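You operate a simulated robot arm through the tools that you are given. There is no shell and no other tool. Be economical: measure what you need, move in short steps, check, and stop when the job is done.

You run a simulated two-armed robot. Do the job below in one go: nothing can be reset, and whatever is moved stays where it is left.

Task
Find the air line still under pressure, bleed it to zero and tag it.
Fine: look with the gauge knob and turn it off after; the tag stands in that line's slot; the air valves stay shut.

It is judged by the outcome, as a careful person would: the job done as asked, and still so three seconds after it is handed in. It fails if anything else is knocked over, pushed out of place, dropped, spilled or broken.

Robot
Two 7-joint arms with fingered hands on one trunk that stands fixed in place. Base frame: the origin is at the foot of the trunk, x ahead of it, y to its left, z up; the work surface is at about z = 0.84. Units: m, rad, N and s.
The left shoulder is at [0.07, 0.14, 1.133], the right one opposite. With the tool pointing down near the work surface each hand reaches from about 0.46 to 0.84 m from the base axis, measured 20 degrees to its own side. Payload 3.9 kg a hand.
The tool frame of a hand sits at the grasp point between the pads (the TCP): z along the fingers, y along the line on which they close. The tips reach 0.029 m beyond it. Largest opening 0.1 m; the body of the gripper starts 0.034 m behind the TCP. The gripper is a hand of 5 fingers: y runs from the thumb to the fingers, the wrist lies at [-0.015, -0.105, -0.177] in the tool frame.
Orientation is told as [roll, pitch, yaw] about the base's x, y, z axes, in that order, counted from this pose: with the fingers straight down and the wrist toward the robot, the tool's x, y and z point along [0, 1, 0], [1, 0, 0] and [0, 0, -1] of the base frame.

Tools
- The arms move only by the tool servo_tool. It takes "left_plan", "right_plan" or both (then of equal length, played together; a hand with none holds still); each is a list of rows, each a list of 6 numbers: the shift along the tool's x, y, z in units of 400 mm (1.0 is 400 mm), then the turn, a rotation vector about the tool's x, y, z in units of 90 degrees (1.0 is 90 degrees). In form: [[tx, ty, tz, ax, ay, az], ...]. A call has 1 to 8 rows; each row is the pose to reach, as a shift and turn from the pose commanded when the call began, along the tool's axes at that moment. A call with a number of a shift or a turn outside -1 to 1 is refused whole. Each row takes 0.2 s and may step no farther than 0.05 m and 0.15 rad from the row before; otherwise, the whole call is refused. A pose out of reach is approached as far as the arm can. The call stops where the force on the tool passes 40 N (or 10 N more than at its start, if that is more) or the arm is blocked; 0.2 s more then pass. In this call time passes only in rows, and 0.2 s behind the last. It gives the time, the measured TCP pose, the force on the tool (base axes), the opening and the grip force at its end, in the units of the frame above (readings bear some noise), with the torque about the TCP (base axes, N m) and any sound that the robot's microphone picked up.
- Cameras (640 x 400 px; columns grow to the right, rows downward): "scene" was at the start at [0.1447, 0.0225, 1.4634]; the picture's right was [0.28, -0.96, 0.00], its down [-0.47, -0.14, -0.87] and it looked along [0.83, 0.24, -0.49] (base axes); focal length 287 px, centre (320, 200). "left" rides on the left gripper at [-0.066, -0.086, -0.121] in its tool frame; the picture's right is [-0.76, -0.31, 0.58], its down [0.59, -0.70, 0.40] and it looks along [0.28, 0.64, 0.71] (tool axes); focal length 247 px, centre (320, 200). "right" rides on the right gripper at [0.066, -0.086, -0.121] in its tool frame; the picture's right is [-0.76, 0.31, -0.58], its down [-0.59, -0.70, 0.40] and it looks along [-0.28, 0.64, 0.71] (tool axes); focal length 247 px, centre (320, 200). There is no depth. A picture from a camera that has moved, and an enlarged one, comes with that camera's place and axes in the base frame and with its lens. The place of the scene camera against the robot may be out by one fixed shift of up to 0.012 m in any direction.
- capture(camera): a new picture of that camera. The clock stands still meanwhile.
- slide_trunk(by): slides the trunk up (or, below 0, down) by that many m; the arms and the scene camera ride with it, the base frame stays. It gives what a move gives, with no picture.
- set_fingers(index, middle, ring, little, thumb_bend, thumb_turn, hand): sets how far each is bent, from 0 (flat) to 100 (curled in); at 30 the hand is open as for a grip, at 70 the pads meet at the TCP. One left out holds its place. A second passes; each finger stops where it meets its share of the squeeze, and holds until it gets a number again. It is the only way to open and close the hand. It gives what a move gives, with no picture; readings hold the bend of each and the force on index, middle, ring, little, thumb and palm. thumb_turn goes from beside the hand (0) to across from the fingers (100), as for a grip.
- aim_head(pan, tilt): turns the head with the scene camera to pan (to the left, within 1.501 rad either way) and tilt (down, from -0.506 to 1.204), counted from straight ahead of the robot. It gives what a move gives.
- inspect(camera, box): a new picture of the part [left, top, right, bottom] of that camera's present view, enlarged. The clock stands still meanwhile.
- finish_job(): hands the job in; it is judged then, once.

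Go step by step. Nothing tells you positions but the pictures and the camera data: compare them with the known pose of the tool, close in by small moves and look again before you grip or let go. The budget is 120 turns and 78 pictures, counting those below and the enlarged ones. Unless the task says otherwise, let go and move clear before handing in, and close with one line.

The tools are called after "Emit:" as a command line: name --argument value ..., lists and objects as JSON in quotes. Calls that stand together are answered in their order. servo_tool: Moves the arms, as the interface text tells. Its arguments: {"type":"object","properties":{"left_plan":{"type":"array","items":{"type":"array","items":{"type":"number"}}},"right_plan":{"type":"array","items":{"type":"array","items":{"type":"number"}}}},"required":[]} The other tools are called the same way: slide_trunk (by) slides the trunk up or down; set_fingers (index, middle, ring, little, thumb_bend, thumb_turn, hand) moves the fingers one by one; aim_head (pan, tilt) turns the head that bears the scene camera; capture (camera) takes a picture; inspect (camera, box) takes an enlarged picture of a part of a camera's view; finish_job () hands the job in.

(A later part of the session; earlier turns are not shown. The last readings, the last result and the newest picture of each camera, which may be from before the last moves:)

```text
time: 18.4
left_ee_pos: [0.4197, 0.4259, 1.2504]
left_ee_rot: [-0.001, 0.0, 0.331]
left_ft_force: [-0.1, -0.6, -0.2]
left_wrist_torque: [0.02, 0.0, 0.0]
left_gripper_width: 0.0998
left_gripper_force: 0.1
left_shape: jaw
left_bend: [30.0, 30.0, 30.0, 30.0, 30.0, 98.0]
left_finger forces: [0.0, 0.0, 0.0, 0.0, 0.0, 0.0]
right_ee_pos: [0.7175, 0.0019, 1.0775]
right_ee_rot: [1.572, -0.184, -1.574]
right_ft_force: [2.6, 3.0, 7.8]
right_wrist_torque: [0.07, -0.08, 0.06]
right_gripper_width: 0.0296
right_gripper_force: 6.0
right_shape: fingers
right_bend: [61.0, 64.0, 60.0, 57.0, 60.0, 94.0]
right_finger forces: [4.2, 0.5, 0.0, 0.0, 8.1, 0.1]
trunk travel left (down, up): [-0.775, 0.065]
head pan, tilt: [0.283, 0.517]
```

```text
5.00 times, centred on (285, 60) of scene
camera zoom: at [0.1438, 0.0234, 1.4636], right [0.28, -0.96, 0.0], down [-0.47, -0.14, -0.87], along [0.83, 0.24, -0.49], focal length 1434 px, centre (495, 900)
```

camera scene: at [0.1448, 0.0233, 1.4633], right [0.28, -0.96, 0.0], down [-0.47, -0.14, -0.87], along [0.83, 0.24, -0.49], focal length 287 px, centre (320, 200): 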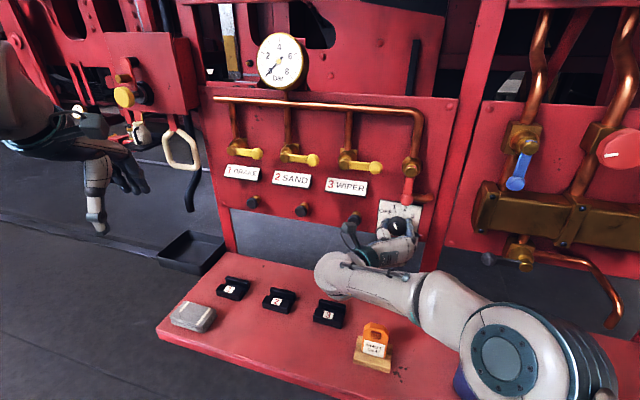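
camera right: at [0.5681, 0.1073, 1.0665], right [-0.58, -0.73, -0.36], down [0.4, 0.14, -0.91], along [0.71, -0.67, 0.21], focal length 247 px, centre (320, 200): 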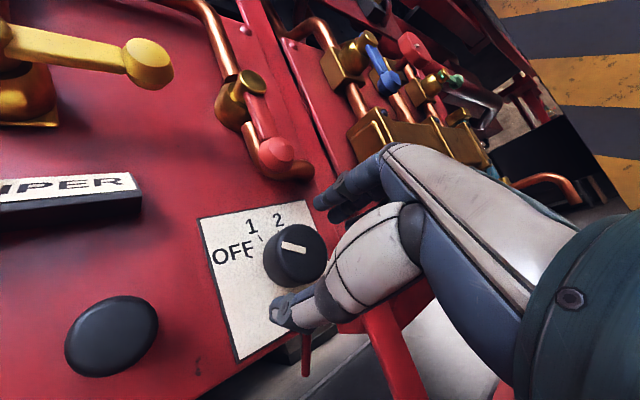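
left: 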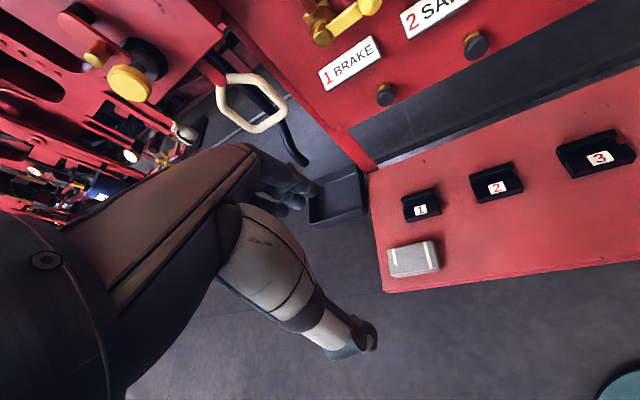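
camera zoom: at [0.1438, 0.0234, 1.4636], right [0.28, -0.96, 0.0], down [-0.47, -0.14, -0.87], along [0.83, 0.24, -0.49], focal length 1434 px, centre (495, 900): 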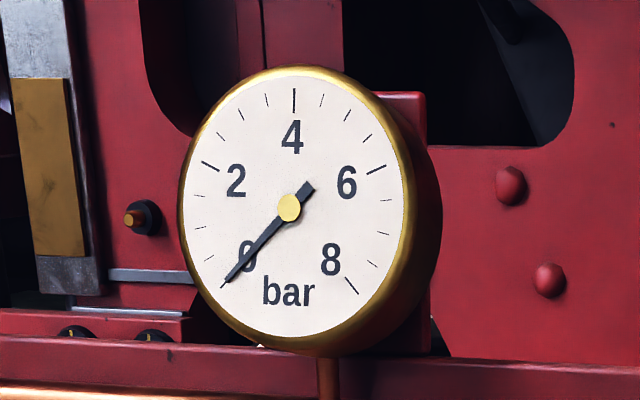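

The knob slipped some and sits between positions. I'll tighten the grip a little and turn another 25° back.

Emit:
set_fingers --hand "right" --index 68 --middle 68 --thumb_bend 68

Emit:
servo_tool --right_plan '[[0, 0, 0, 0, 0, -0.09], [0, 0, 0, 0, 0, -0.18], [0, 0, 0, 0, 0, -0.27]]'

Emit:
capture --camera "scene"

Emit:
inspect --camera "scene" --box '[375, 190, 425, 240]'

```text
time: 19.4
left_ee_pos: [0.4204, 0.4267, 1.2519]
left_ee_rot: [0.0, 0.0, 0.329]
left_ft_force: [-0.4, 0.4, 0.3]
left_wrist_torque: [-0.02, 0.02, 0.02]
left_gripper_width: 0.1
left_gripper_force: 0.0
left_shape: jaw
left_bend: [30.0, 30.0, 30.0, 30.0, 30.0, 98.0]
left_finger forces: [0.0, 0.0, 0.1, 0.0, 0.0, 0.1]
right_ee_pos: [0.717, 0.0018, 1.076]
right_ee_rot: [1.571, -0.18, -1.571]
right_ft_force: [5.1, 1.7, 11.1]
right_wrist_torque: [0.07, -0.12, 0.02]
right_gripper_width: 0.0289
right_gripper_force: 10.7
right_shape: fingers
right_bend: [62.0, 65.0, 60.0, 57.0, 61.0, 94.0]
right_finger forces: [8.6, 2.0, 0.0, 0.0, 11.6, 0.0]
trunk travel left (down, up): [-0.775, 0.065]
head pan, tilt: [0.283, 0.517]
```

```text
time: 20.2
left_ee_pos: [0.4204, 0.4264, 1.2495]
left_ee_rot: [-0.001, 0.001, 0.329]
left_ft_force: [0.6, -0.2, -0.7]
left_wrist_torque: [-0.01, 0.01, 0.03]
left_gripper_width: 0.0999
left_gripper_force: 0.0
left_shape: jaw
left_bend: [30.0, 30.0, 30.0, 30.0, 30.0, 98.0]
left_finger forces: [0.1, 0.0, 0.1, 0.0, 0.0, 0.1]
right_ee_pos: [0.717, 0.0034, 1.0772]
right_ee_rot: [1.573, -0.607, -1.572]
right_ft_force: [5.8, 5.3, 14.3]
right_wrist_torque: [0.12, -0.13, 0.02]
right_gripper_width: 0.0295
right_gripper_force: 12.1
right_shape: fingers
right_bend: [60.0, 66.0, 60.0, 57.0, 62.0, 92.0]
right_finger forces: [10.1, 2.4, 0.0, 0.0, 12.2, 0.0]
trunk travel left (down, up): [-0.775, 0.065]
head pan, tilt: [0.283, 0.517]
```

```text
45 pictures are left
camera scene: at [0.1435, 0.0239, 1.4636], right [0.28, -0.96, 0.0], down [-0.47, -0.14, -0.87], along [0.83, 0.24, -0.49], focal length 287 px, centre (320, 200)
```

scene: 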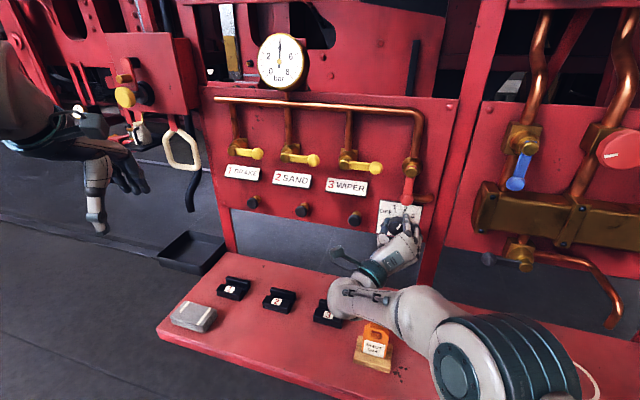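

```text
8.00 times, centred on (400, 215) of scene
camera zoom: at [0.1435, 0.0239, 1.4636], right [0.28, -0.96, 0.0], down [-0.47, -0.14, -0.87], along [0.83, 0.24, -0.49], focal length 2294 px, centre (-320, 80)
```

zoom: 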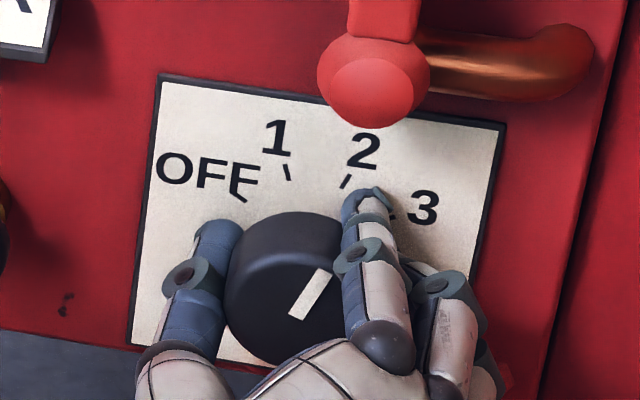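

The gauge reads 4 bar with the selector on 2, and the right hand stays there. I'm now bringing the left hand round to press the line-2 bleed button, which I place at about (0.734, 0.245, 1.075).

Emit:
servo_tool --left_plan '[[-0.095, 0.0465, 0.031, 0, 0, 0.053], [-0.19, 0.093, 0.0625, 0, 0, 0.106], [-0.286, 0.14, 0.094, 0, 0, 0.159], [-0.381, 0.186, 0.125, 0, 0, 0.2107]]'

Emit:
servo_tool --left_plan '[[0, -0.005, 0.025, -0.095, 0, 0], [0, -0.01, 0.05, -0.19, 0, 0], [0, -0.015, 0.075, -0.285, 0, 0], [0, -0.02, 0.1, -0.38, 0, 0], [0, -0.02, 0.12, -0.475, 0, 0], [0, -0.02, 0.15, -0.57, 0, 0], [0, -0.02, 0.18, -0.665, 0, 0], [0, -0.02, 0.2, -0.76, 0, 0]]'

Emit:
set_fingers --hand "left" --index 70 --middle 70 --ring 70 --little 70 --thumb_bend 70

```text
time: 21.2
left_ee_pos: [0.5403, 0.3067, 1.2029]
left_ee_rot: [-0.003, -0.002, -0.002]
left_ft_force: [-0.7, -0.6, 0.4]
left_wrist_torque: [0.01, -0.05, -0.02]
left_gripper_width: 0.0998
left_gripper_force: 0.1
left_shape: jaw
left_bend: [30.0, 30.0, 30.0, 30.0, 30.0, 98.0]
left_finger forces: [0.0, 0.1, 0.0, 0.0, 0.0, 0.1]
right_ee_pos: [0.7154, 0.0038, 1.0762]
right_ee_rot: [1.57, -0.605, -1.57]
right_ft_force: [7.7, 6.5, 13.0]
right_wrist_torque: [0.05, -0.13, 0.06]
right_gripper_width: 0.0299
right_gripper_force: 12.2
right_shape: fingers
right_bend: [60.0, 66.0, 60.0, 57.0, 62.0, 92.0]
right_finger forces: [10.1, 2.7, 0.0, 0.0, 12.7, 0.0]
trunk travel left (down, up): [-0.775, 0.065]
head pan, tilt: [0.283, 0.517]
```

```text
time: 23.0
left_ee_pos: [0.5338, 0.3019, 1.1166]
left_ee_rot: [-0.029, -1.175, 0.005]
left_ft_force: [-1.6, 3.9, 2.8]
left_wrist_torque: [-0.04, 0.12, -0.13]
left_gripper_width: 0.1
left_gripper_force: 0.0
left_shape: jaw
left_bend: [30.0, 30.0, 30.0, 30.0, 30.0, 98.0]
left_finger forces: [0.1, 0.1, 0.1, 0.0, 0.1, 0.1]
left hand out of reach, approached as far as the arm can: row 2, 3, 4, 5, 6, 7
right_ee_pos: [0.7141, 0.0023, 1.075]
right_ee_rot: [1.569, -0.607, -1.575]
right_ft_force: [3.0, 1.1, 6.4]
right_wrist_torque: [0.18, -0.1, -0.06]
right_gripper_width: 0.0311
right_gripper_force: 12.1
right_shape: fingers
right_bend: [59.0, 65.0, 60.0, 57.0, 62.0, 92.0]
right_finger forces: [9.4, 3.0, 0.1, 0.1, 12.4, 0.0]
trunk travel left (down, up): [-0.775, 0.065]
head pan, tilt: [0.283, 0.517]
```

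```text
time: 24.0
left_ee_pos: [0.533, 0.3031, 1.1213]
left_ee_rot: [-0.002, -1.196, 0.001]
left_ft_force: [-0.6, 0.2, 0.4]
left_wrist_torque: [-0.01, 0.01, 0.01]
left_gripper_width: 0.0016
left_gripper_force: 0.0
left_shape: fingers
left_bend: [70.0, 70.0, 70.0, 70.0, 70.0, 98.0]
left_finger forces: [0.1, 0.1, 0.1, 0.1, 0.1, 0.0]
right_ee_pos: [0.7159, 0.0005, 1.0766]
right_ee_rot: [1.57, -0.605, -1.571]
right_ft_force: [-0.4, 2.7, 7.0]
right_wrist_torque: [0.14, -0.13, -0.03]
right_gripper_width: 0.031
right_gripper_force: 11.9
right_shape: fingers
right_bend: [60.0, 66.0, 60.0, 57.0, 61.0, 92.0]
right_finger forces: [9.2, 2.2, 0.0, 0.0, 11.8, 0.1]
trunk travel left (down, up): [-0.775, 0.065]
head pan, tilt: [0.283, 0.517]
```

The left hand passed a hard-to-reach bit, but it's now at a good pose. I'll check for contact between the arms.

Emit:
capture --camera "scene"

Emit:
capture --camera "left"

```text
43 pictures are left
camera scene: at [0.1433, 0.023, 1.4636], right [0.28, -0.96, 0.0], down [-0.47, -0.14, -0.87], along [0.84, 0.24, -0.49], focal length 287 px, centre (320, 200)
```

scene: 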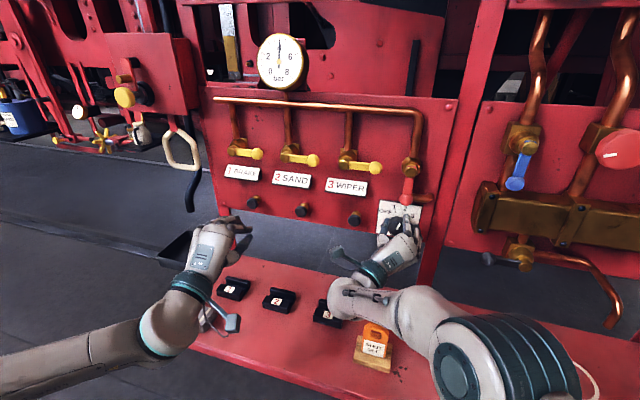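

```text
42 pictures are left
camera left: at [0.389, 0.2375, 1.0875], right [0.42, -0.76, -0.5], down [0.11, 0.59, -0.8], along [0.9, 0.28, 0.33], focal length 247 px, centre (320, 200)
```

left: 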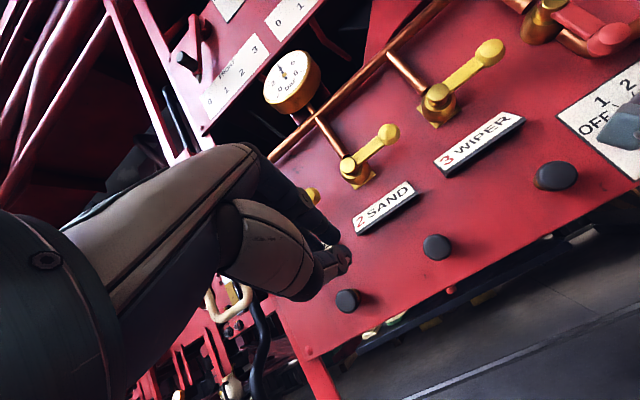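

All is clear, with button 2 confirmed at about (0.734, 0.246, 1.073). I'm lining the pinched left fingertips up in front of it.

Emit:
servo_tool --left_plan '[[-0.0356, 0.001, 0.085, -0.06, 0, 0], [-0.071, 0.002, 0.17, -0.12, 0, 0], [-0.107, 0.004, 0.254, -0.18, 0, 0], [-0.1425, 0.005, 0.339, -0.239, 0, 0]]'

Emit:
capture --camera "left"

Emit:
inspect --camera "scene" --box '[240, 150, 360, 250]'

```text
time: 25.0
left_ee_pos: [0.6611, 0.2476, 1.076]
left_ee_rot: [2.548, -1.57, -2.548]
left_ft_force: [1.0, -0.3, 1.1]
left_wrist_torque: [0.01, 0.02, -0.01]
left_gripper_width: 0.0018
left_gripper_force: 0.2
left_shape: fingers
left_bend: [70.0, 70.0, 70.0, 70.0, 70.0, 98.0]
left_finger forces: [0.0, 0.1, 0.0, 0.1, 0.0, 0.1]
right_ee_pos: [0.716, 0.0017, 1.0761]
right_ee_rot: [1.571, -0.605, -1.572]
right_ft_force: [1.8, 2.6, 5.6]
right_wrist_torque: [0.12, -0.04, -0.01]
right_gripper_width: 0.0308
right_gripper_force: 11.7
right_shape: fingers
right_bend: [60.0, 66.0, 60.0, 57.0, 61.0, 93.0]
right_finger forces: [8.8, 2.6, 0.0, 0.0, 12.6, 0.0]
trunk travel left (down, up): [-0.775, 0.065]
head pan, tilt: [0.283, 0.517]
```

```text
41 pictures are left
camera left: at [0.5397, 0.1826, 0.9903], right [0.58, -0.76, -0.31], down [0.4, 0.59, -0.7], along [0.71, 0.28, 0.64], focal length 247 px, centre (320, 200)
```

left: 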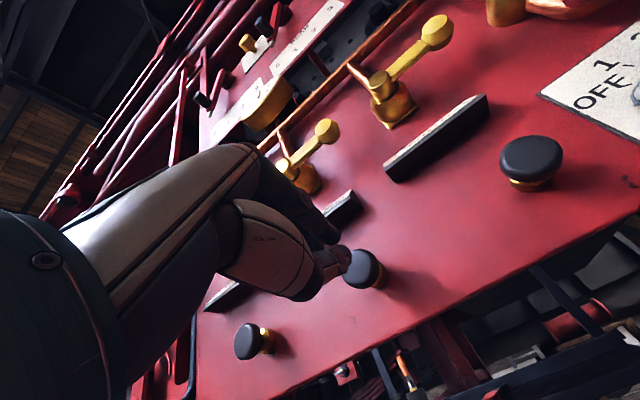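

```text
4.00 times, centred on (300, 200) of scene
camera zoom: at [0.1432, 0.0226, 1.4636], right [0.28, -0.96, 0.0], down [-0.47, -0.14, -0.87], along [0.84, 0.24, -0.49], focal length 1147 px, centre (400, 200)
```

zoom: 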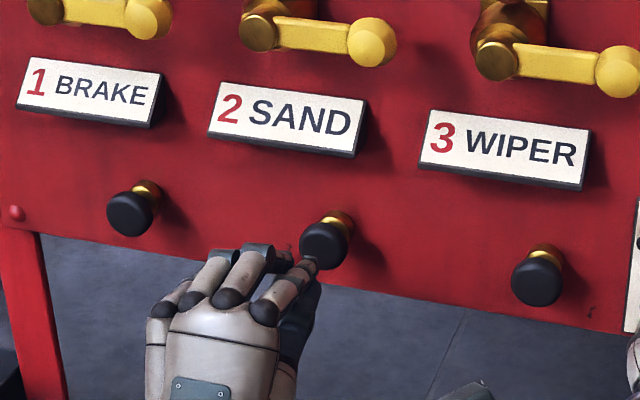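

The fingertips are centred on the button. I'm advancing gently to press it.

Emit:
servo_tool --left_plan '[[0, -0.005, 0.05, 0, 0, 0], [0, -0.005, 0.09, 0, 0, 0], [0, -0.005, 0.105, 0, 0, 0], [0, -0.005, 0.115, 0, 0, 0], [0, -0.005, 0.125, 0, 0, 0]]'

Emit:
inspect --camera "scene" --box '[240, 150, 360, 250]'

```text
time: 26.0
left_ee_pos: [0.6994, 0.248, 1.0703]
left_ee_rot: [2.068, -1.566, -2.071]
left_ft_force: [-30.0, 3.2, -2.7]
left_wrist_torque: [0.06, 0.19, -0.1]
left_gripper_width: 0.0003
left_gripper_force: 15.2
left_shape: fingers
left_bend: [70.0, 71.0, 70.0, 70.0, 72.0, 98.0]
left_finger forces: [0.1, 8.9, 0.0, 0.1, 21.2, 0.0]
right_ee_pos: [0.716, 0.0017, 1.0782]
right_ee_rot: [1.571, -0.608, -1.57]
right_ft_force: [12.5, 3.3, -1.0]
right_wrist_torque: [0.1, 0.0, -0.05]
right_gripper_width: 0.0312
right_gripper_force: 10.8
right_shape: fingers
right_bend: [61.0, 66.0, 60.0, 57.0, 60.0, 94.0]
right_finger forces: [6.5, 3.5, 0.0, 0.0, 12.3, 0.0]
trunk travel left (down, up): [-0.775, 0.065]
head pan, tilt: [0.283, 0.517]
heard: click
stopped in row 5 (left hand): the force on the tool passed its limit at 45 N (the readings are from after the stop); the commanded pose is now the measured one
```

```text
4.00 times, centred on (300, 200) of scene
camera zoom: at [0.1401, 0.0242, 1.4638], right [0.28, -0.96, 0.0], down [-0.47, -0.14, -0.87], along [0.84, 0.24, -0.49], focal length 1147 px, centre (400, 200)
```

zoom: 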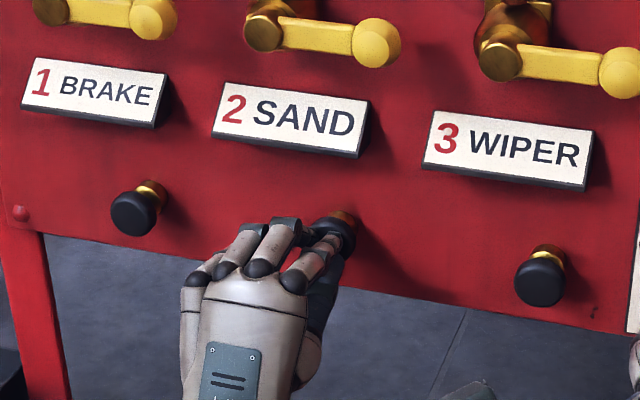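

I heard a click, and the button is being pressed at about 30 N. I'll hold it and read the gauge.

Emit:
servo_tool --left_plan '[[0, 0, 0.003, 0, 0, 0], [0, 0, 0.003, 0, 0, 0], [0, 0, 0.003, 0, 0, 0], [0, 0, 0.003, 0, 0, 0], [0, 0, 0.003, 0, 0, 0], [0, 0, 0.003, 0, 0, 0]]'

Emit:
capture --camera "scene"

```text
time: 26.4
left_ee_pos: [0.7002, 0.2491, 1.0691]
left_ee_rot: [2.066, -1.564, -2.071]
left_ft_force: [-29.1, 3.7, -2.0]
left_wrist_torque: [0.05, 0.17, -0.05]
left_gripper_width: 0.0001
left_gripper_force: 15.7
left_shape: fingers
left_bend: [70.0, 71.0, 70.0, 70.0, 72.0, 98.0]
left_finger forces: [0.1, 10.2, 0.1, 0.0, 20.0, 0.1]
right_ee_pos: [0.7162, 0.0013, 1.0795]
right_ee_rot: [1.571, -0.61, -1.57]
right_ft_force: [11.5, 3.9, -0.3]
right_wrist_torque: [0.09, 0.0, -0.02]
right_gripper_width: 0.0311
right_gripper_force: 10.9
right_shape: fingers
right_bend: [61.0, 66.0, 60.0, 57.0, 60.0, 94.0]
right_finger forces: [6.3, 3.2, 0.0, 0.0, 12.2, 0.0]
trunk travel left (down, up): [-0.775, 0.065]
head pan, tilt: [0.283, 0.517]
stopped in row 2 (left hand): the force on the tool passed its limit at 42 N (the readings are from after the stop); the commanded pose is now the measured one
```

```text
38 pictures are left
camera scene: at [0.1397, 0.0244, 1.4639], right [0.28, -0.96, 0.0], down [-0.47, -0.14, -0.87], along [0.84, 0.24, -0.49], focal length 287 px, centre (320, 200)
```

scene: 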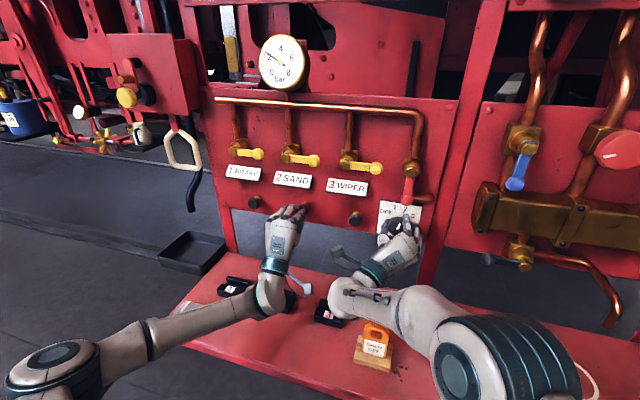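

The needle is falling, so I'll hold the button where it is.

Emit:
servo_tool --left_plan '[[0, 0, 0, 0, 0, 0], [0, 0, 0, 0, 0, 0], [0, 0, 0, 0, 0, 0], [0, 0, 0, 0, 0, 0], [0, 0, 0, 0, 0, 0], [0, 0, 0, 0, 0, 0], [0, 0, 0, 0, 0, 0], [0, 0, 0, 0, 0, 0]]'

Emit:
inspect --camera "scene" --box '[230, 20, 340, 100]'

```text
time: 28.2
left_ee_pos: [0.699, 0.2489, 1.0699]
left_ee_rot: [2.108, -1.566, -2.115]
left_ft_force: [-38.7, 3.5, -3.9]
left_wrist_torque: [0.09, 0.34, -0.09]
left_gripper_width: 0.0003
left_gripper_force: 20.3
left_shape: fingers
left_bend: [70.0, 71.0, 70.0, 70.0, 72.0, 98.0]
left_finger forces: [0.0, 10.3, 0.1, 0.1, 29.5, 0.0]
right_ee_pos: [0.7157, 0.0027, 1.0787]
right_ee_rot: [1.573, -0.609, -1.572]
right_ft_force: [16.2, 3.8, -0.2]
right_wrist_torque: [0.08, -0.04, -0.01]
right_gripper_width: 0.0312
right_gripper_force: 10.6
right_shape: fingers
right_bend: [61.0, 66.0, 60.0, 57.0, 60.0, 94.0]
right_finger forces: [6.4, 3.6, 0.0, 0.0, 12.3, 0.0]
trunk travel left (down, up): [-0.775, 0.065]
head pan, tilt: [0.283, 0.517]
```

```text
5.00 times, centred on (285, 60) of scene
camera zoom: at [0.1393, 0.0246, 1.4639], right [0.28, -0.96, 0.0], down [-0.47, -0.14, -0.87], along [0.84, 0.24, -0.49], focal length 1434 px, centre (495, 900)
```

zoom: 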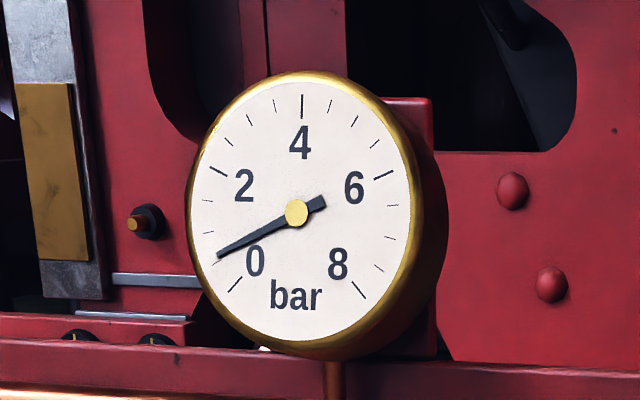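

It's down to about 0.6 bar, so I'll keep holding.

Emit:
servo_tool --left_plan '[[0, 0, 0, 0, 0, 0], [0, 0, 0, 0, 0, 0], [0, 0, 0, 0, 0, 0], [0, 0, 0, 0, 0, 0], [0, 0, 0, 0, 0, 0], [0, 0, 0, 0, 0, 0], [0, 0, 0, 0, 0, 0], [0, 0, 0, 0, 0, 0]]'

Emit:
servo_tool --left_plan '[[0, 0, 0, 0, 0, 0], [0, 0, 0, 0, 0, 0], [0, 0, 0, 0, 0, 0], [0, 0, 0, 0, 0, 0], [0, 0, 0, 0, 0, 0], [0, 0, 0, 0, 0, 0], [0, 0, 0, 0, 0, 0], [0, 0, 0, 0, 0, 0]]'

Emit:
servo_tool --left_plan '[[0, 0, 0, 0, 0, 0], [0, 0, 0, 0, 0, 0], [0, 0, 0, 0, 0, 0], [0, 0, 0, 0, 0, 0], [0, 0, 0, 0, 0, 0], [0, 0, 0, 0, 0, 0], [0, 0, 0, 0, 0, 0], [0, 0, 0, 0, 0, 0]]'

Emit:
inspect --camera "scene" --box '[230, 20, 340, 100]'

```text
time: 30.0
left_ee_pos: [0.7004, 0.2487, 1.0697]
left_ee_rot: [2.132, -1.568, -2.136]
left_ft_force: [-40.0, 3.0, -5.1]
left_wrist_torque: [0.11, 0.35, -0.17]
left_gripper_width: 0.0004
left_gripper_force: 20.2
left_shape: fingers
left_bend: [70.0, 71.0, 70.0, 70.0, 72.0, 98.0]
left_finger forces: [0.1, 9.4, 0.1, 0.1, 30.5, 0.0]
right_ee_pos: [0.7148, 0.002, 1.0782]
right_ee_rot: [1.573, -0.608, -1.571]
right_ft_force: [15.5, 4.6, 1.0]
right_wrist_torque: [0.04, -0.02, -0.07]
right_gripper_width: 0.0312
right_gripper_force: 11.2
right_shape: fingers
right_bend: [61.0, 66.0, 60.0, 57.0, 60.0, 94.0]
right_finger forces: [6.4, 3.6, 0.0, 0.0, 12.4, 0.1]
trunk travel left (down, up): [-0.775, 0.065]
head pan, tilt: [0.283, 0.517]
```

```text
time: 31.8
left_ee_pos: [0.7015, 0.2492, 1.0698]
left_ee_rot: [2.135, -1.567, -2.14]
left_ft_force: [-40.2, 1.9, -4.8]
left_wrist_torque: [0.12, 0.39, -0.14]
left_gripper_width: 0.0005
left_gripper_force: 19.8
left_shape: fingers
left_bend: [70.0, 71.0, 70.0, 70.0, 72.0, 98.0]
left_finger forces: [0.1, 9.2, 0.0, 0.0, 30.7, 0.0]
right_ee_pos: [0.7142, 0.0015, 1.078]
right_ee_rot: [1.574, -0.609, -1.572]
right_ft_force: [15.3, 4.9, 0.2]
right_wrist_torque: [0.05, -0.03, -0.02]
right_gripper_width: 0.0313
right_gripper_force: 11.2
right_shape: fingers
right_bend: [61.0, 66.0, 60.0, 57.0, 60.0, 94.0]
right_finger forces: [6.4, 3.4, 0.0, 0.0, 12.6, 0.0]
trunk travel left (down, up): [-0.775, 0.065]
head pan, tilt: [0.283, 0.517]
```

```text
time: 33.6
left_ee_pos: [0.7014, 0.2491, 1.0698]
left_ee_rot: [2.141, -1.567, -2.148]
left_ft_force: [-39.3, 2.8, -5.4]
left_wrist_torque: [0.11, 0.41, -0.12]
left_gripper_width: 0.0004
left_gripper_force: 20.0
left_shape: fingers
left_bend: [70.0, 71.0, 70.0, 70.0, 72.0, 98.0]
left_finger forces: [0.0, 9.0, 0.0, 0.1, 30.6, 0.0]
right_ee_pos: [0.7149, 0.002, 1.0773]
right_ee_rot: [1.573, -0.608, -1.572]
right_ft_force: [15.7, 4.0, 0.4]
right_wrist_torque: [0.02, -0.06, -0.02]
right_gripper_width: 0.0314
right_gripper_force: 10.9
right_shape: fingers
right_bend: [61.0, 66.0, 60.0, 57.0, 60.0, 94.0]
right_finger forces: [6.4, 3.6, 0.0, 0.0, 12.4, 0.1]
trunk travel left (down, up): [-0.775, 0.065]
head pan, tilt: [0.283, 0.517]
```

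```text
5.00 times, centred on (285, 60) of scene
camera zoom: at [0.1393, 0.0246, 1.4639], right [0.28, -0.96, 0.0], down [-0.47, -0.14, -0.87], along [0.84, 0.24, -0.49], focal length 1434 px, centre (495, 900)
```

zoom: 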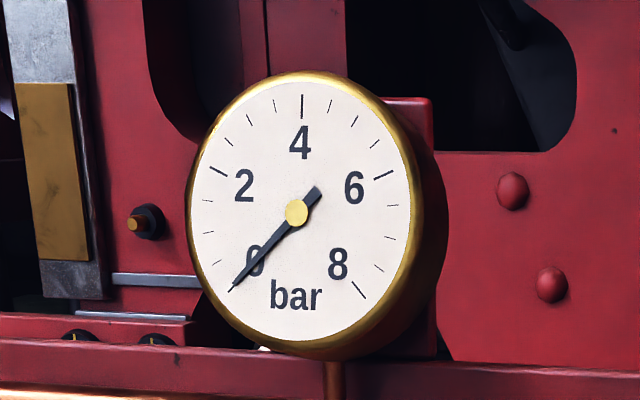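

The gauge is at zero. I'm backing the left hand off and checking that it stays there.

Emit:
servo_tool --left_plan '[[0, 0, -0.05, 0, 0, 0], [0, 0, -0.1, 0, 0, 0], [0, 0, -0.2, 0, 0, 0], [0, 0, -0.3, 0, 0, 0]]'

Emit:
capture --camera "scene"

Emit:
inspect --camera "scene" --box '[375, 190, 425, 240]'

```text
time: 34.6
left_ee_pos: [0.5811, 0.2482, 1.068]
left_ee_rot: [1.317, -1.566, -1.322]
left_ft_force: [0.1, -0.6, 0.4]
left_wrist_torque: [-0.04, -0.01, 0.03]
left_gripper_width: 0.0012
left_gripper_force: 0.0
left_shape: fingers
left_bend: [70.0, 70.0, 70.0, 70.0, 70.0, 98.0]
left_finger forces: [0.0, 0.0, 0.0, 0.0, 0.0, 0.0]
right_ee_pos: [0.717, 0.001, 1.0763]
right_ee_rot: [1.571, -0.606, -1.57]
right_ft_force: [-5.5, 6.4, 8.4]
right_wrist_torque: [0.02, -0.15, 0.13]
right_gripper_width: 0.0307
right_gripper_force: 11.6
right_shape: fingers
right_bend: [61.0, 66.0, 60.0, 57.0, 61.0, 94.0]
right_finger forces: [9.2, 1.6, 0.0, 0.0, 11.7, 0.0]
trunk travel left (down, up): [-0.775, 0.065]
head pan, tilt: [0.283, 0.517]
```

```text
35 pictures are left
camera scene: at [0.1424, 0.0241, 1.4637], right [0.28, -0.96, 0.0], down [-0.47, -0.14, -0.87], along [0.84, 0.24, -0.49], focal length 287 px, centre (320, 200)
```

scene: 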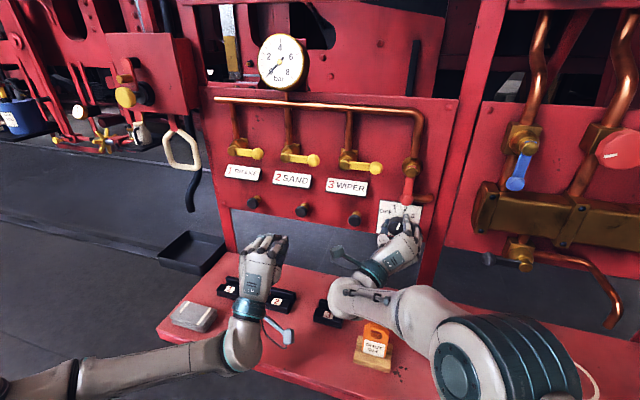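

```text
8.00 times, centred on (400, 215) of scene
camera zoom: at [0.1424, 0.0241, 1.4637], right [0.28, -0.96, 0.0], down [-0.47, -0.14, -0.87], along [0.84, 0.24, -0.49], focal length 2294 px, centre (-320, 80)
```

zoom: 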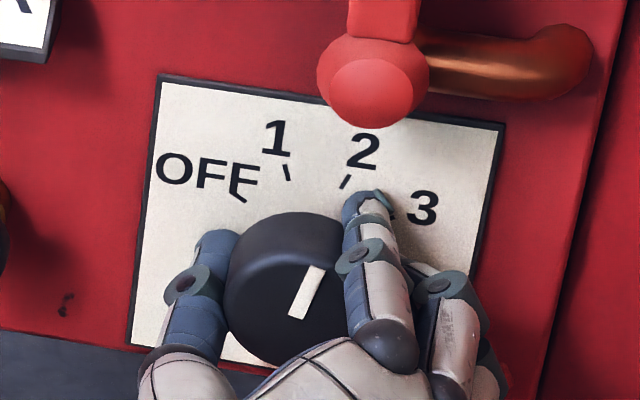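

Zero holds at position 2. Now I take the knob back to OFF: release, roll clockwise, regrip, then turn counter-clockwise.

Emit:
set_fingers --hand "right" --index 42 --middle 42 --ring 42 --little 42 --thumb_bend 42

Emit:
servo_tool --right_plan '[[0, 0, 0, 0, 0, 0.095], [0, 0, 0, 0, 0, 0.19], [0, 0, 0, 0, 0, 0.285], [0, 0, 0, 0, 0, 0.38], [0, 0, 0, 0, 0, 0.475], [0, 0, 0, 0, 0, 0.57], [0, 0, 0, 0, 0, 0.665], [0, 0, 0, 0, 0, 0.75]]'

Emit:
set_fingers --hand "right" --index 68 --middle 68 --ring 60 --little 58 --thumb_bend 68

Emit:
servo_tool --right_plan '[[0, 0, 0, 0, 0, -0.09], [0, 0, 0, 0, 0, -0.18], [0, 0, 0, 0, 0, -0.27], [0, 0, 0, 0, 0, -0.36], [0, 0, 0, 0, 0, -0.45], [0, 0, 0, 0, 0, -0.54], [0, 0, 0, 0, 0, -0.63], [0, 0, 0, 0, 0, -0.72]]'

Emit:
inspect --camera "scene" --box '[375, 190, 425, 240]'

```text
time: 35.6
left_ee_pos: [0.5817, 0.2478, 1.0671]
left_ee_rot: [1.4, -1.565, -1.403]
left_ft_force: [1.0, -0.1, -0.3]
left_wrist_torque: [0.01, -0.03, 0.0]
left_gripper_width: 0.0011
left_gripper_force: 0.1
left_shape: fingers
left_bend: [70.0, 70.0, 70.0, 70.0, 70.0, 98.0]
left_finger forces: [0.0, 0.1, 0.0, 0.0, 0.0, 0.1]
right_ee_pos: [0.7172, -0.0003, 1.0765]
right_ee_rot: [1.568, -0.606, -1.57]
right_ft_force: [-5.3, -0.2, -2.0]
right_wrist_torque: [0.04, -0.06, -0.25]
right_gripper_width: 0.0697
right_gripper_force: 2.6
right_shape: fingers
right_bend: [42.0, 42.0, 42.0, 42.0, 42.0, 97.0]
right_finger forces: [0.0, 6.1, 0.0, 0.0, 0.0, 0.0]
trunk travel left (down, up): [-0.775, 0.065]
head pan, tilt: [0.283, 0.517]
```

```text
time: 37.4
left_ee_pos: [0.5822, 0.2461, 1.0664]
left_ee_rot: [1.348, -1.564, -1.352]
left_ft_force: [0.1, -0.7, 0.0]
left_wrist_torque: [0.0, 0.0, -0.04]
left_gripper_width: 0.0008
left_gripper_force: 0.0
left_shape: fingers
left_bend: [70.0, 70.0, 70.0, 70.0, 70.0, 98.0]
left_finger forces: [0.0, 0.0, 0.0, 0.0, 0.1, 0.0]
right_ee_pos: [0.7171, -0.0007, 1.0757]
right_ee_rot: [1.568, 0.572, -1.575]
right_ft_force: [-2.8, -1.2, 0.9]
right_wrist_torque: [-0.04, 0.09, -0.16]
right_gripper_width: 0.0693
right_gripper_force: 2.2
right_shape: fingers
right_bend: [42.0, 41.0, 42.0, 42.0, 42.0, 98.0]
right_finger forces: [0.0, 3.4, 0.0, 0.0, 0.0, 0.1]
trunk travel left (down, up): [-0.775, 0.065]
head pan, tilt: [0.283, 0.517]
```

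```text
time: 38.4
left_ee_pos: [0.5814, 0.2467, 1.068]
left_ee_rot: [1.378, -1.566, -1.383]
left_ft_force: [0.8, -0.6, -0.4]
left_wrist_torque: [-0.01, -0.02, 0.02]
left_gripper_width: 0.0009
left_gripper_force: 0.0
left_shape: fingers
left_bend: [70.0, 70.0, 70.0, 70.0, 70.0, 98.0]
left_finger forces: [0.1, 0.1, 0.1, 0.0, 0.0, 0.1]
right_ee_pos: [0.7184, -0.0002, 1.0754]
right_ee_rot: [1.568, 0.57, -1.574]
right_ft_force: [-5.9, 1.0, -0.4]
right_wrist_torque: [-0.01, -0.08, 0.17]
right_gripper_width: 0.0286
right_gripper_force: 11.5
right_shape: fingers
right_bend: [62.0, 64.0, 60.0, 57.0, 61.0, 97.0]
right_finger forces: [6.1, 3.2, 0.1, 0.0, 13.5, 0.1]
trunk travel left (down, up): [-0.775, 0.065]
head pan, tilt: [0.283, 0.517]
```

```text
time: 40.2
left_ee_pos: [0.5816, 0.248, 1.0675]
left_ee_rot: [1.357, -1.567, -1.359]
left_ft_force: [0.8, -0.5, 0.2]
left_wrist_torque: [-0.04, -0.01, -0.01]
left_gripper_width: 0.0011
left_gripper_force: 0.1
left_shape: fingers
left_bend: [70.0, 70.0, 70.0, 70.0, 70.0, 98.0]
left_finger forces: [0.0, 0.1, 0.0, 0.0, 0.0, 0.0]
right_ee_pos: [0.7169, 0.0014, 1.0763]
right_ee_rot: [1.571, -0.564, -1.573]
right_ft_force: [3.5, 5.5, 11.8]
right_wrist_torque: [0.14, -0.07, 0.06]
right_gripper_width: 0.0288
right_gripper_force: 11.6
right_shape: fingers
right_bend: [61.0, 66.0, 60.0, 57.0, 62.0, 93.0]
right_finger forces: [8.4, 2.1, 0.0, 0.0, 11.8, 0.0]
trunk travel left (down, up): [-0.775, 0.065]
head pan, tilt: [0.283, 0.517]
```

```text
8.00 times, centred on (400, 215) of scene
camera zoom: at [0.1432, 0.0239, 1.4637], right [0.28, -0.96, 0.0], down [-0.47, -0.14, -0.87], along [0.84, 0.24, -0.49], focal length 2294 px, centre (-320, 80)
```

zoom: 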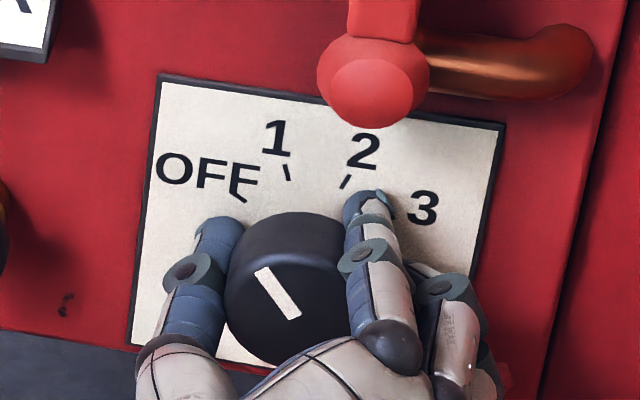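

The pointer is about 25° short of OFF. I'll continue a little further counter-clockwise.

Emit:
servo_tool --right_plan '[[0, 0, 0, 0, 0, -0.09], [0, 0, 0, 0, 0, -0.18], [0, 0, 0, 0, 0, -0.25]]'

Emit:
inspect --camera "scene" --box '[375, 190, 425, 240]'

```text
time: 41.0
left_ee_pos: [0.5805, 0.2492, 1.0657]
left_ee_rot: [1.4, -1.567, -1.405]
left_ft_force: [-0.1, -0.5, 0.0]
left_wrist_torque: [0.0, 0.02, 0.0]
left_gripper_width: 0.001
left_gripper_force: 0.1
left_shape: fingers
left_bend: [70.0, 70.0, 70.0, 70.0, 70.0, 98.0]
left_finger forces: [0.1, 0.0, 0.0, 0.0, 0.0, 0.0]
right_ee_pos: [0.7161, 0.0025, 1.0769]
right_ee_rot: [1.569, -0.958, -1.569]
right_ft_force: [4.0, 10.7, 14.0]
right_wrist_torque: [0.15, -0.15, 0.12]
right_gripper_width: 0.0297
right_gripper_force: 12.5
right_shape: fingers
right_bend: [60.0, 66.0, 60.0, 57.0, 62.0, 92.0]
right_finger forces: [10.8, 2.1, 0.0, 0.0, 11.9, 0.0]
trunk travel left (down, up): [-0.775, 0.065]
head pan, tilt: [0.283, 0.517]
```

```text
8.00 times, centred on (400, 215) of scene
camera zoom: at [0.1428, 0.0251, 1.4636], right [0.28, -0.96, 0.0], down [-0.47, -0.14, -0.87], along [0.84, 0.24, -0.49], focal length 2294 px, centre (-320, 80)
```

zoom: 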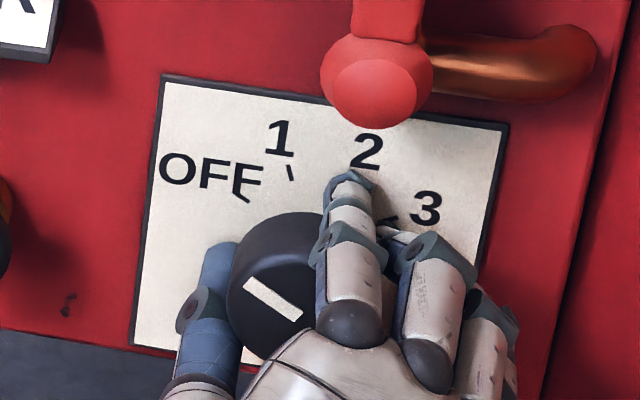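

The pointer is on OFF. Releasing and withdrawing straight back.

Emit:
set_fingers --hand "right" --index 44 --middle 44 --ring 44 --little 44 --thumb_bend 42

Emit:
servo_tool --right_plan '[[0, 0, -0.05, 0, 0, 0], [0, 0, -0.12, 0, 0, 0], [0, 0, -0.22, 0, 0, 0], [0, 0, -0.3, 0, 0, 0]]'

Emit:
inspect --camera "scene" --box '[375, 190, 425, 240]'

Emit:
capture --camera "scene"

```text
time: 42.0
left_ee_pos: [0.5816, 0.2454, 1.0661]
left_ee_rot: [1.414, -1.563, -1.418]
left_ft_force: [-0.7, 0.8, -0.4]
left_wrist_torque: [-0.01, -0.01, 0.02]
left_gripper_width: 0.0011
left_gripper_force: 0.1
left_shape: fingers
left_bend: [70.0, 70.0, 70.0, 70.0, 70.0, 98.0]
left_finger forces: [0.1, 0.1, 0.1, 0.1, 0.0, 0.1]
right_ee_pos: [0.7173, 0.0, 1.0769]
right_ee_rot: [1.566, -0.951, -1.568]
right_ft_force: [-5.6, -0.9, -0.6]
right_wrist_torque: [0.07, -0.12, -0.18]
right_gripper_width: 0.0672
right_gripper_force: 2.9
right_shape: fingers
right_bend: [44.0, 44.0, 44.0, 44.0, 42.0, 97.0]
right_finger forces: [0.0, 6.5, 0.0, 0.0, 0.0, 0.0]
trunk travel left (down, up): [-0.775, 0.065]
head pan, tilt: [0.283, 0.517]
```

```text
time: 43.0
left_ee_pos: [0.5818, 0.2468, 1.0672]
left_ee_rot: [1.331, -1.565, -1.336]
left_ft_force: [-0.4, -0.2, 0.9]
left_wrist_torque: [-0.01, -0.03, 0.03]
left_gripper_width: 0.001
left_gripper_force: 0.0
left_shape: fingers
left_bend: [70.0, 70.0, 70.0, 70.0, 70.0, 98.0]
left_finger forces: [0.0, 0.0, 0.1, 0.0, 0.0, 0.1]
right_ee_pos: [0.5994, -0.0099, 1.0691]
right_ee_rot: [1.544, -0.948, -1.569]
right_ft_force: [0.9, -0.5, -0.9]
right_wrist_torque: [0.02, 0.0, 0.01]
right_gripper_width: 0.0672
right_gripper_force: 0.0
right_shape: fingers
right_bend: [44.0, 44.0, 44.0, 44.0, 42.0, 98.0]
right_finger forces: [0.1, 0.1, 0.0, 0.0, 0.0, 0.0]
trunk travel left (down, up): [-0.775, 0.065]
head pan, tilt: [0.283, 0.517]
```

```text
8.00 times, centred on (400, 215) of scene
camera zoom: at [0.1437, 0.0225, 1.4635], right [0.28, -0.96, 0.0], down [-0.47, -0.14, -0.87], along [0.83, 0.24, -0.49], focal length 2294 px, centre (-320, 80)
```

zoom: 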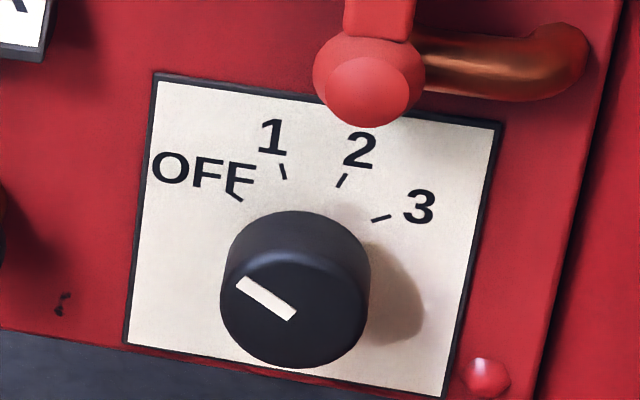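

```text
30 pictures are left
camera scene: at [0.1437, 0.0225, 1.4635], right [0.28, -0.96, 0.0], down [-0.47, -0.14, -0.87], along [0.83, 0.24, -0.49], focal length 287 px, centre (320, 200)
```

scene: 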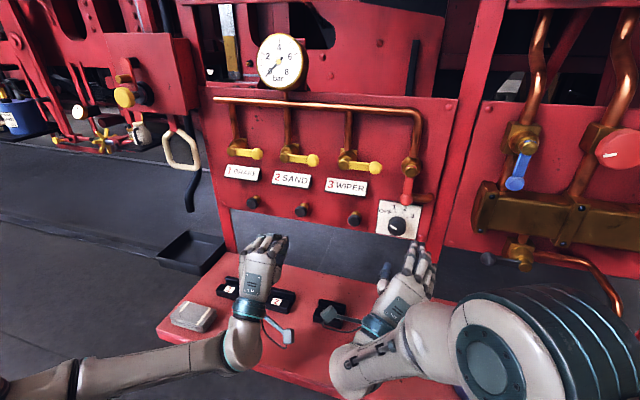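

The knob points exactly at OFF and the gauge is at zero. Next I move the right arm up and aside to clear the table, avoiding the cup.

Emit:
servo_tool --right_plan '[[0.058, 0.081, -0.067, 0, 0, 0], [0.116, 0.163, -0.133, 0, 0, 0], [0.174, 0.244, -0.2, 0, 0, 0], [0.076, 0.314, -0.2, 0, 0, 0], [-0.021, 0.384, -0.2, 0, 0, 0], [-0.119, 0.454, -0.2, 0, 0, 0], [-0.216, 0.523, -0.2, 0, 0, 0], [-0.314, 0.593, -0.2, 0, 0, 0]]'

Emit:
servo_tool --left_plan '[[0, 0.07, -0.03, 0.09, 0, 0], [0, 0.14, -0.06, 0.18, 0, 0], [0, 0.21, -0.09, 0.27, 0, 0], [0, 0.28, -0.1, 0.36, 0, 0], [0, 0.35, -0.1, 0.45, 0, 0], [0, 0.36, -0.1, 0.54, 0, 0], [0, 0.37, -0.1, 0.63, 0, 0], [0, 0.38, -0.1, 0.72, 0, 0]]'

Emit:
capture --camera "scene"

```text
time: 43.6
left_ee_pos: [0.5821, 0.2463, 1.0661]
left_ee_rot: [1.082, -1.565, -1.086]
left_ft_force: [0.7, 0.0, -0.6]
left_wrist_torque: [-0.02, -0.04, 0.0]
left_gripper_width: 0.0013
left_gripper_force: 0.1
left_shape: fingers
left_bend: [70.0, 70.0, 70.0, 70.0, 70.0, 98.0]
left_finger forces: [0.0, 0.0, 0.0, 0.0, 0.0, 0.0]
right_ee_pos: [0.55, -0.0135, 1.0214]
right_ee_rot: [1.163, -0.904, -1.28]
right_ft_force: [0.4, 0.4, -0.2]
right_wrist_torque: [0.02, -0.01, 0.0]
right_gripper_width: 0.0676
right_gripper_force: 0.1
right_shape: fingers
right_bend: [44.0, 44.0, 44.0, 44.0, 42.0, 98.0]
right_finger forces: [0.0, 0.0, 0.1, 0.0, 0.0, 0.1]
trunk travel left (down, up): [-0.775, 0.065]
head pan, tilt: [0.283, 0.517]
stopped in row 2 (right hand): the arm was blocked; the commanded pose is now the measured one
```

```text
time: 45.4
left_ee_pos: [0.4764, 0.3727, 1.1305]
left_ee_rot: [-0.018, -0.469, -0.036]
left_ft_force: [-0.1, 0.0, 0.5]
left_wrist_torque: [0.02, 0.04, -0.01]
left_gripper_width: 0.0013
left_gripper_force: 0.1
left_shape: fingers
left_bend: [70.0, 70.0, 70.0, 70.0, 70.0, 98.0]
left_finger forces: [0.1, 0.0, 0.0, 0.0, 0.0, 0.0]
left hand out of reach, approached as far as the arm can: row 3, 4, 5, 6, 7, 8
right_ee_pos: [0.5506, -0.0156, 1.0224]
right_ee_rot: [1.163, -0.9, -1.278]
right_ft_force: [-0.4, -0.1, 0.4]
right_wrist_torque: [0.02, 0.0, 0.0]
right_gripper_width: 0.0672
right_gripper_force: 0.0
right_shape: fingers
right_bend: [44.0, 44.0, 44.0, 44.0, 42.0, 98.0]
right_finger forces: [0.0, 0.1, 0.1, 0.0, 0.0, 0.0]
trunk travel left (down, up): [-0.775, 0.065]
head pan, tilt: [0.283, 0.517]
```

```text
29 pictures are left
camera scene: at [0.1459, 0.0203, 1.4632], right [0.28, -0.96, 0.0], down [-0.48, -0.14, -0.87], along [0.83, 0.24, -0.49], focal length 287 px, centre (320, 200)
```

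scene: 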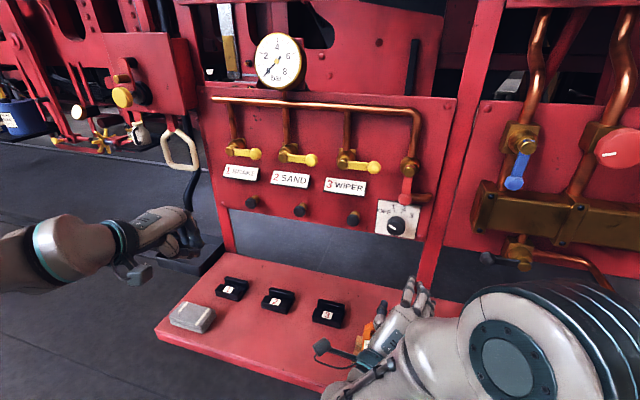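

The right arm was blocked partway and now hangs low near the tag. I'll look closely before moving it.

Emit:
inspect --camera "scene" --box '[300, 260, 480, 400]'

Emit:
capture --camera "right"

```text
2.86 times, centred on (390, 330) of scene
camera zoom: at [0.1459, 0.0203, 1.4632], right [0.28, -0.96, 0.0], down [-0.48, -0.14, -0.87], along [0.83, 0.24, -0.49], focal length 819 px, centre (120, -171)
```

zoom: 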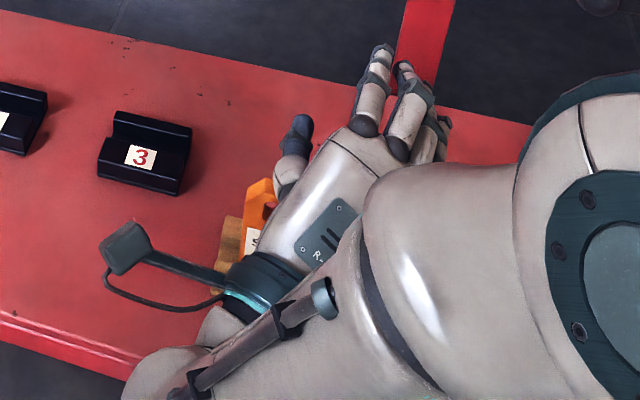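

```text
27 pictures are left
camera right: at [0.4296, 0.0913, 1.0204], right [-0.63, -0.77, -0.05], down [0.16, -0.07, -0.98], along [0.76, -0.63, 0.17], focal length 247 px, centre (320, 200)
```

right: 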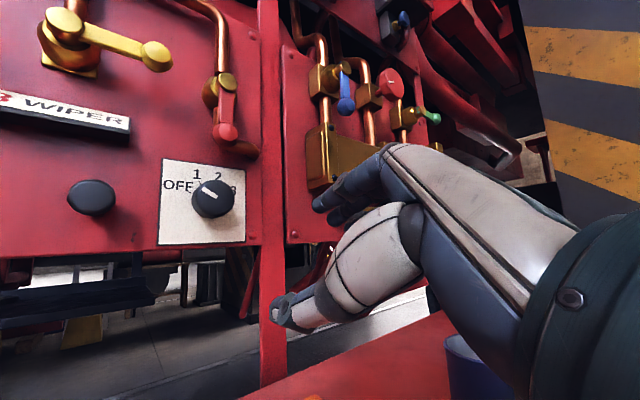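

The hand hovers above the tag without touching it. I'll move it forward and up away from the tag first.

Emit:
servo_tool --right_plan '[[0.033, 0.071, 0.033, 0, 0, 0], [0.067, 0.141, 0.065, 0, 0, 0], [0.1, 0.212, 0.098, 0, 0, 0]]'

```text
time: 46.2
left_ee_pos: [0.4746, 0.3734, 1.1313]
left_ee_rot: [-0.019, -0.473, -0.035]
left_ft_force: [0.6, 0.4, -0.4]
left_wrist_torque: [-0.02, -0.01, 0.03]
left_gripper_width: 0.0014
left_gripper_force: 0.0
left_shape: fingers
left_bend: [70.0, 70.0, 70.0, 70.0, 70.0, 98.0]
left_finger forces: [0.0, 0.0, 0.0, 0.1, 0.0, 0.1]
right_ee_pos: [0.6113, -0.0314, 1.1014]
right_ee_rot: [1.164, -0.904, -1.275]
right_ft_force: [-0.7, -0.6, 0.1]
right_wrist_torque: [-0.01, -0.02, 0.0]
right_gripper_width: 0.0674
right_gripper_force: 0.0
right_shape: fingers
right_bend: [44.0, 44.0, 44.0, 44.0, 42.0, 98.0]
right_finger forces: [0.0, 0.0, 0.1, 0.0, 0.1, 0.0]
trunk travel left (down, up): [-0.775, 0.065]
head pan, tilt: [0.283, 0.517]
```

It moved freely. Now rightward and up while rolling the hand back level.

Emit:
servo_tool --right_plan '[[-0.066, 0.079, -0.003, 0, 0, -0.07], [-0.132, 0.158, -0.006, 0, 0, -0.14], [-0.198, 0.236, -0.01, 0, 0, -0.21], [-0.264, 0.315, -0.013, 0, 0, -0.28], [-0.33, 0.394, -0.016, 0, 0, -0.35]]'

Emit:
capture --camera "scene"

```text
time: 47.4
left_ee_pos: [0.4747, 0.372, 1.1309]
left_ee_rot: [-0.019, -0.473, -0.036]
left_ft_force: [0.2, 0.0, -1.3]
left_wrist_torque: [0.0, -0.04, 0.01]
left_gripper_width: 0.0014
left_gripper_force: 0.1
left_shape: fingers
left_bend: [70.0, 70.0, 70.0, 70.0, 70.0, 98.0]
left_finger forces: [0.1, 0.0, 0.0, 0.1, 0.0, 0.0]
right_ee_pos: [0.6108, -0.2313, 1.1509]
right_ee_rot: [0.286, -1.31, -0.325]
right_ft_force: [0.1, -0.3, -0.4]
right_wrist_torque: [-0.03, 0.03, 0.03]
right_gripper_width: 0.0676
right_gripper_force: 0.1
right_shape: fingers
right_bend: [44.0, 44.0, 44.0, 44.0, 42.0, 98.0]
right_finger forces: [0.0, 0.1, 0.0, 0.0, 0.0, 0.0]
trunk travel left (down, up): [-0.775, 0.065]
head pan, tilt: [0.283, 0.517]
```

```text
26 pictures are left
camera scene: at [0.1449, 0.0214, 1.4634], right [0.28, -0.96, 0.0], down [-0.47, -0.14, -0.87], along [0.83, 0.24, -0.49], focal length 287 px, centre (320, 200)
```

scene: 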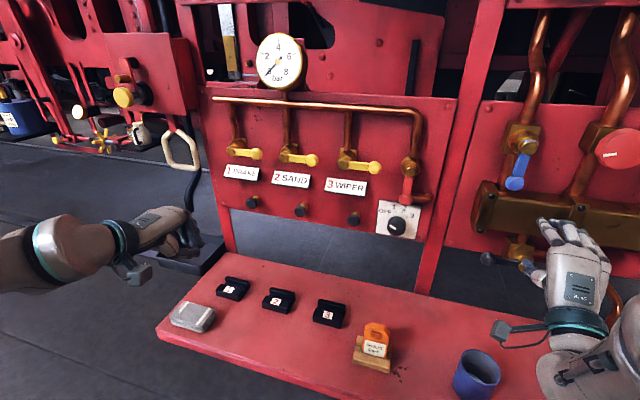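

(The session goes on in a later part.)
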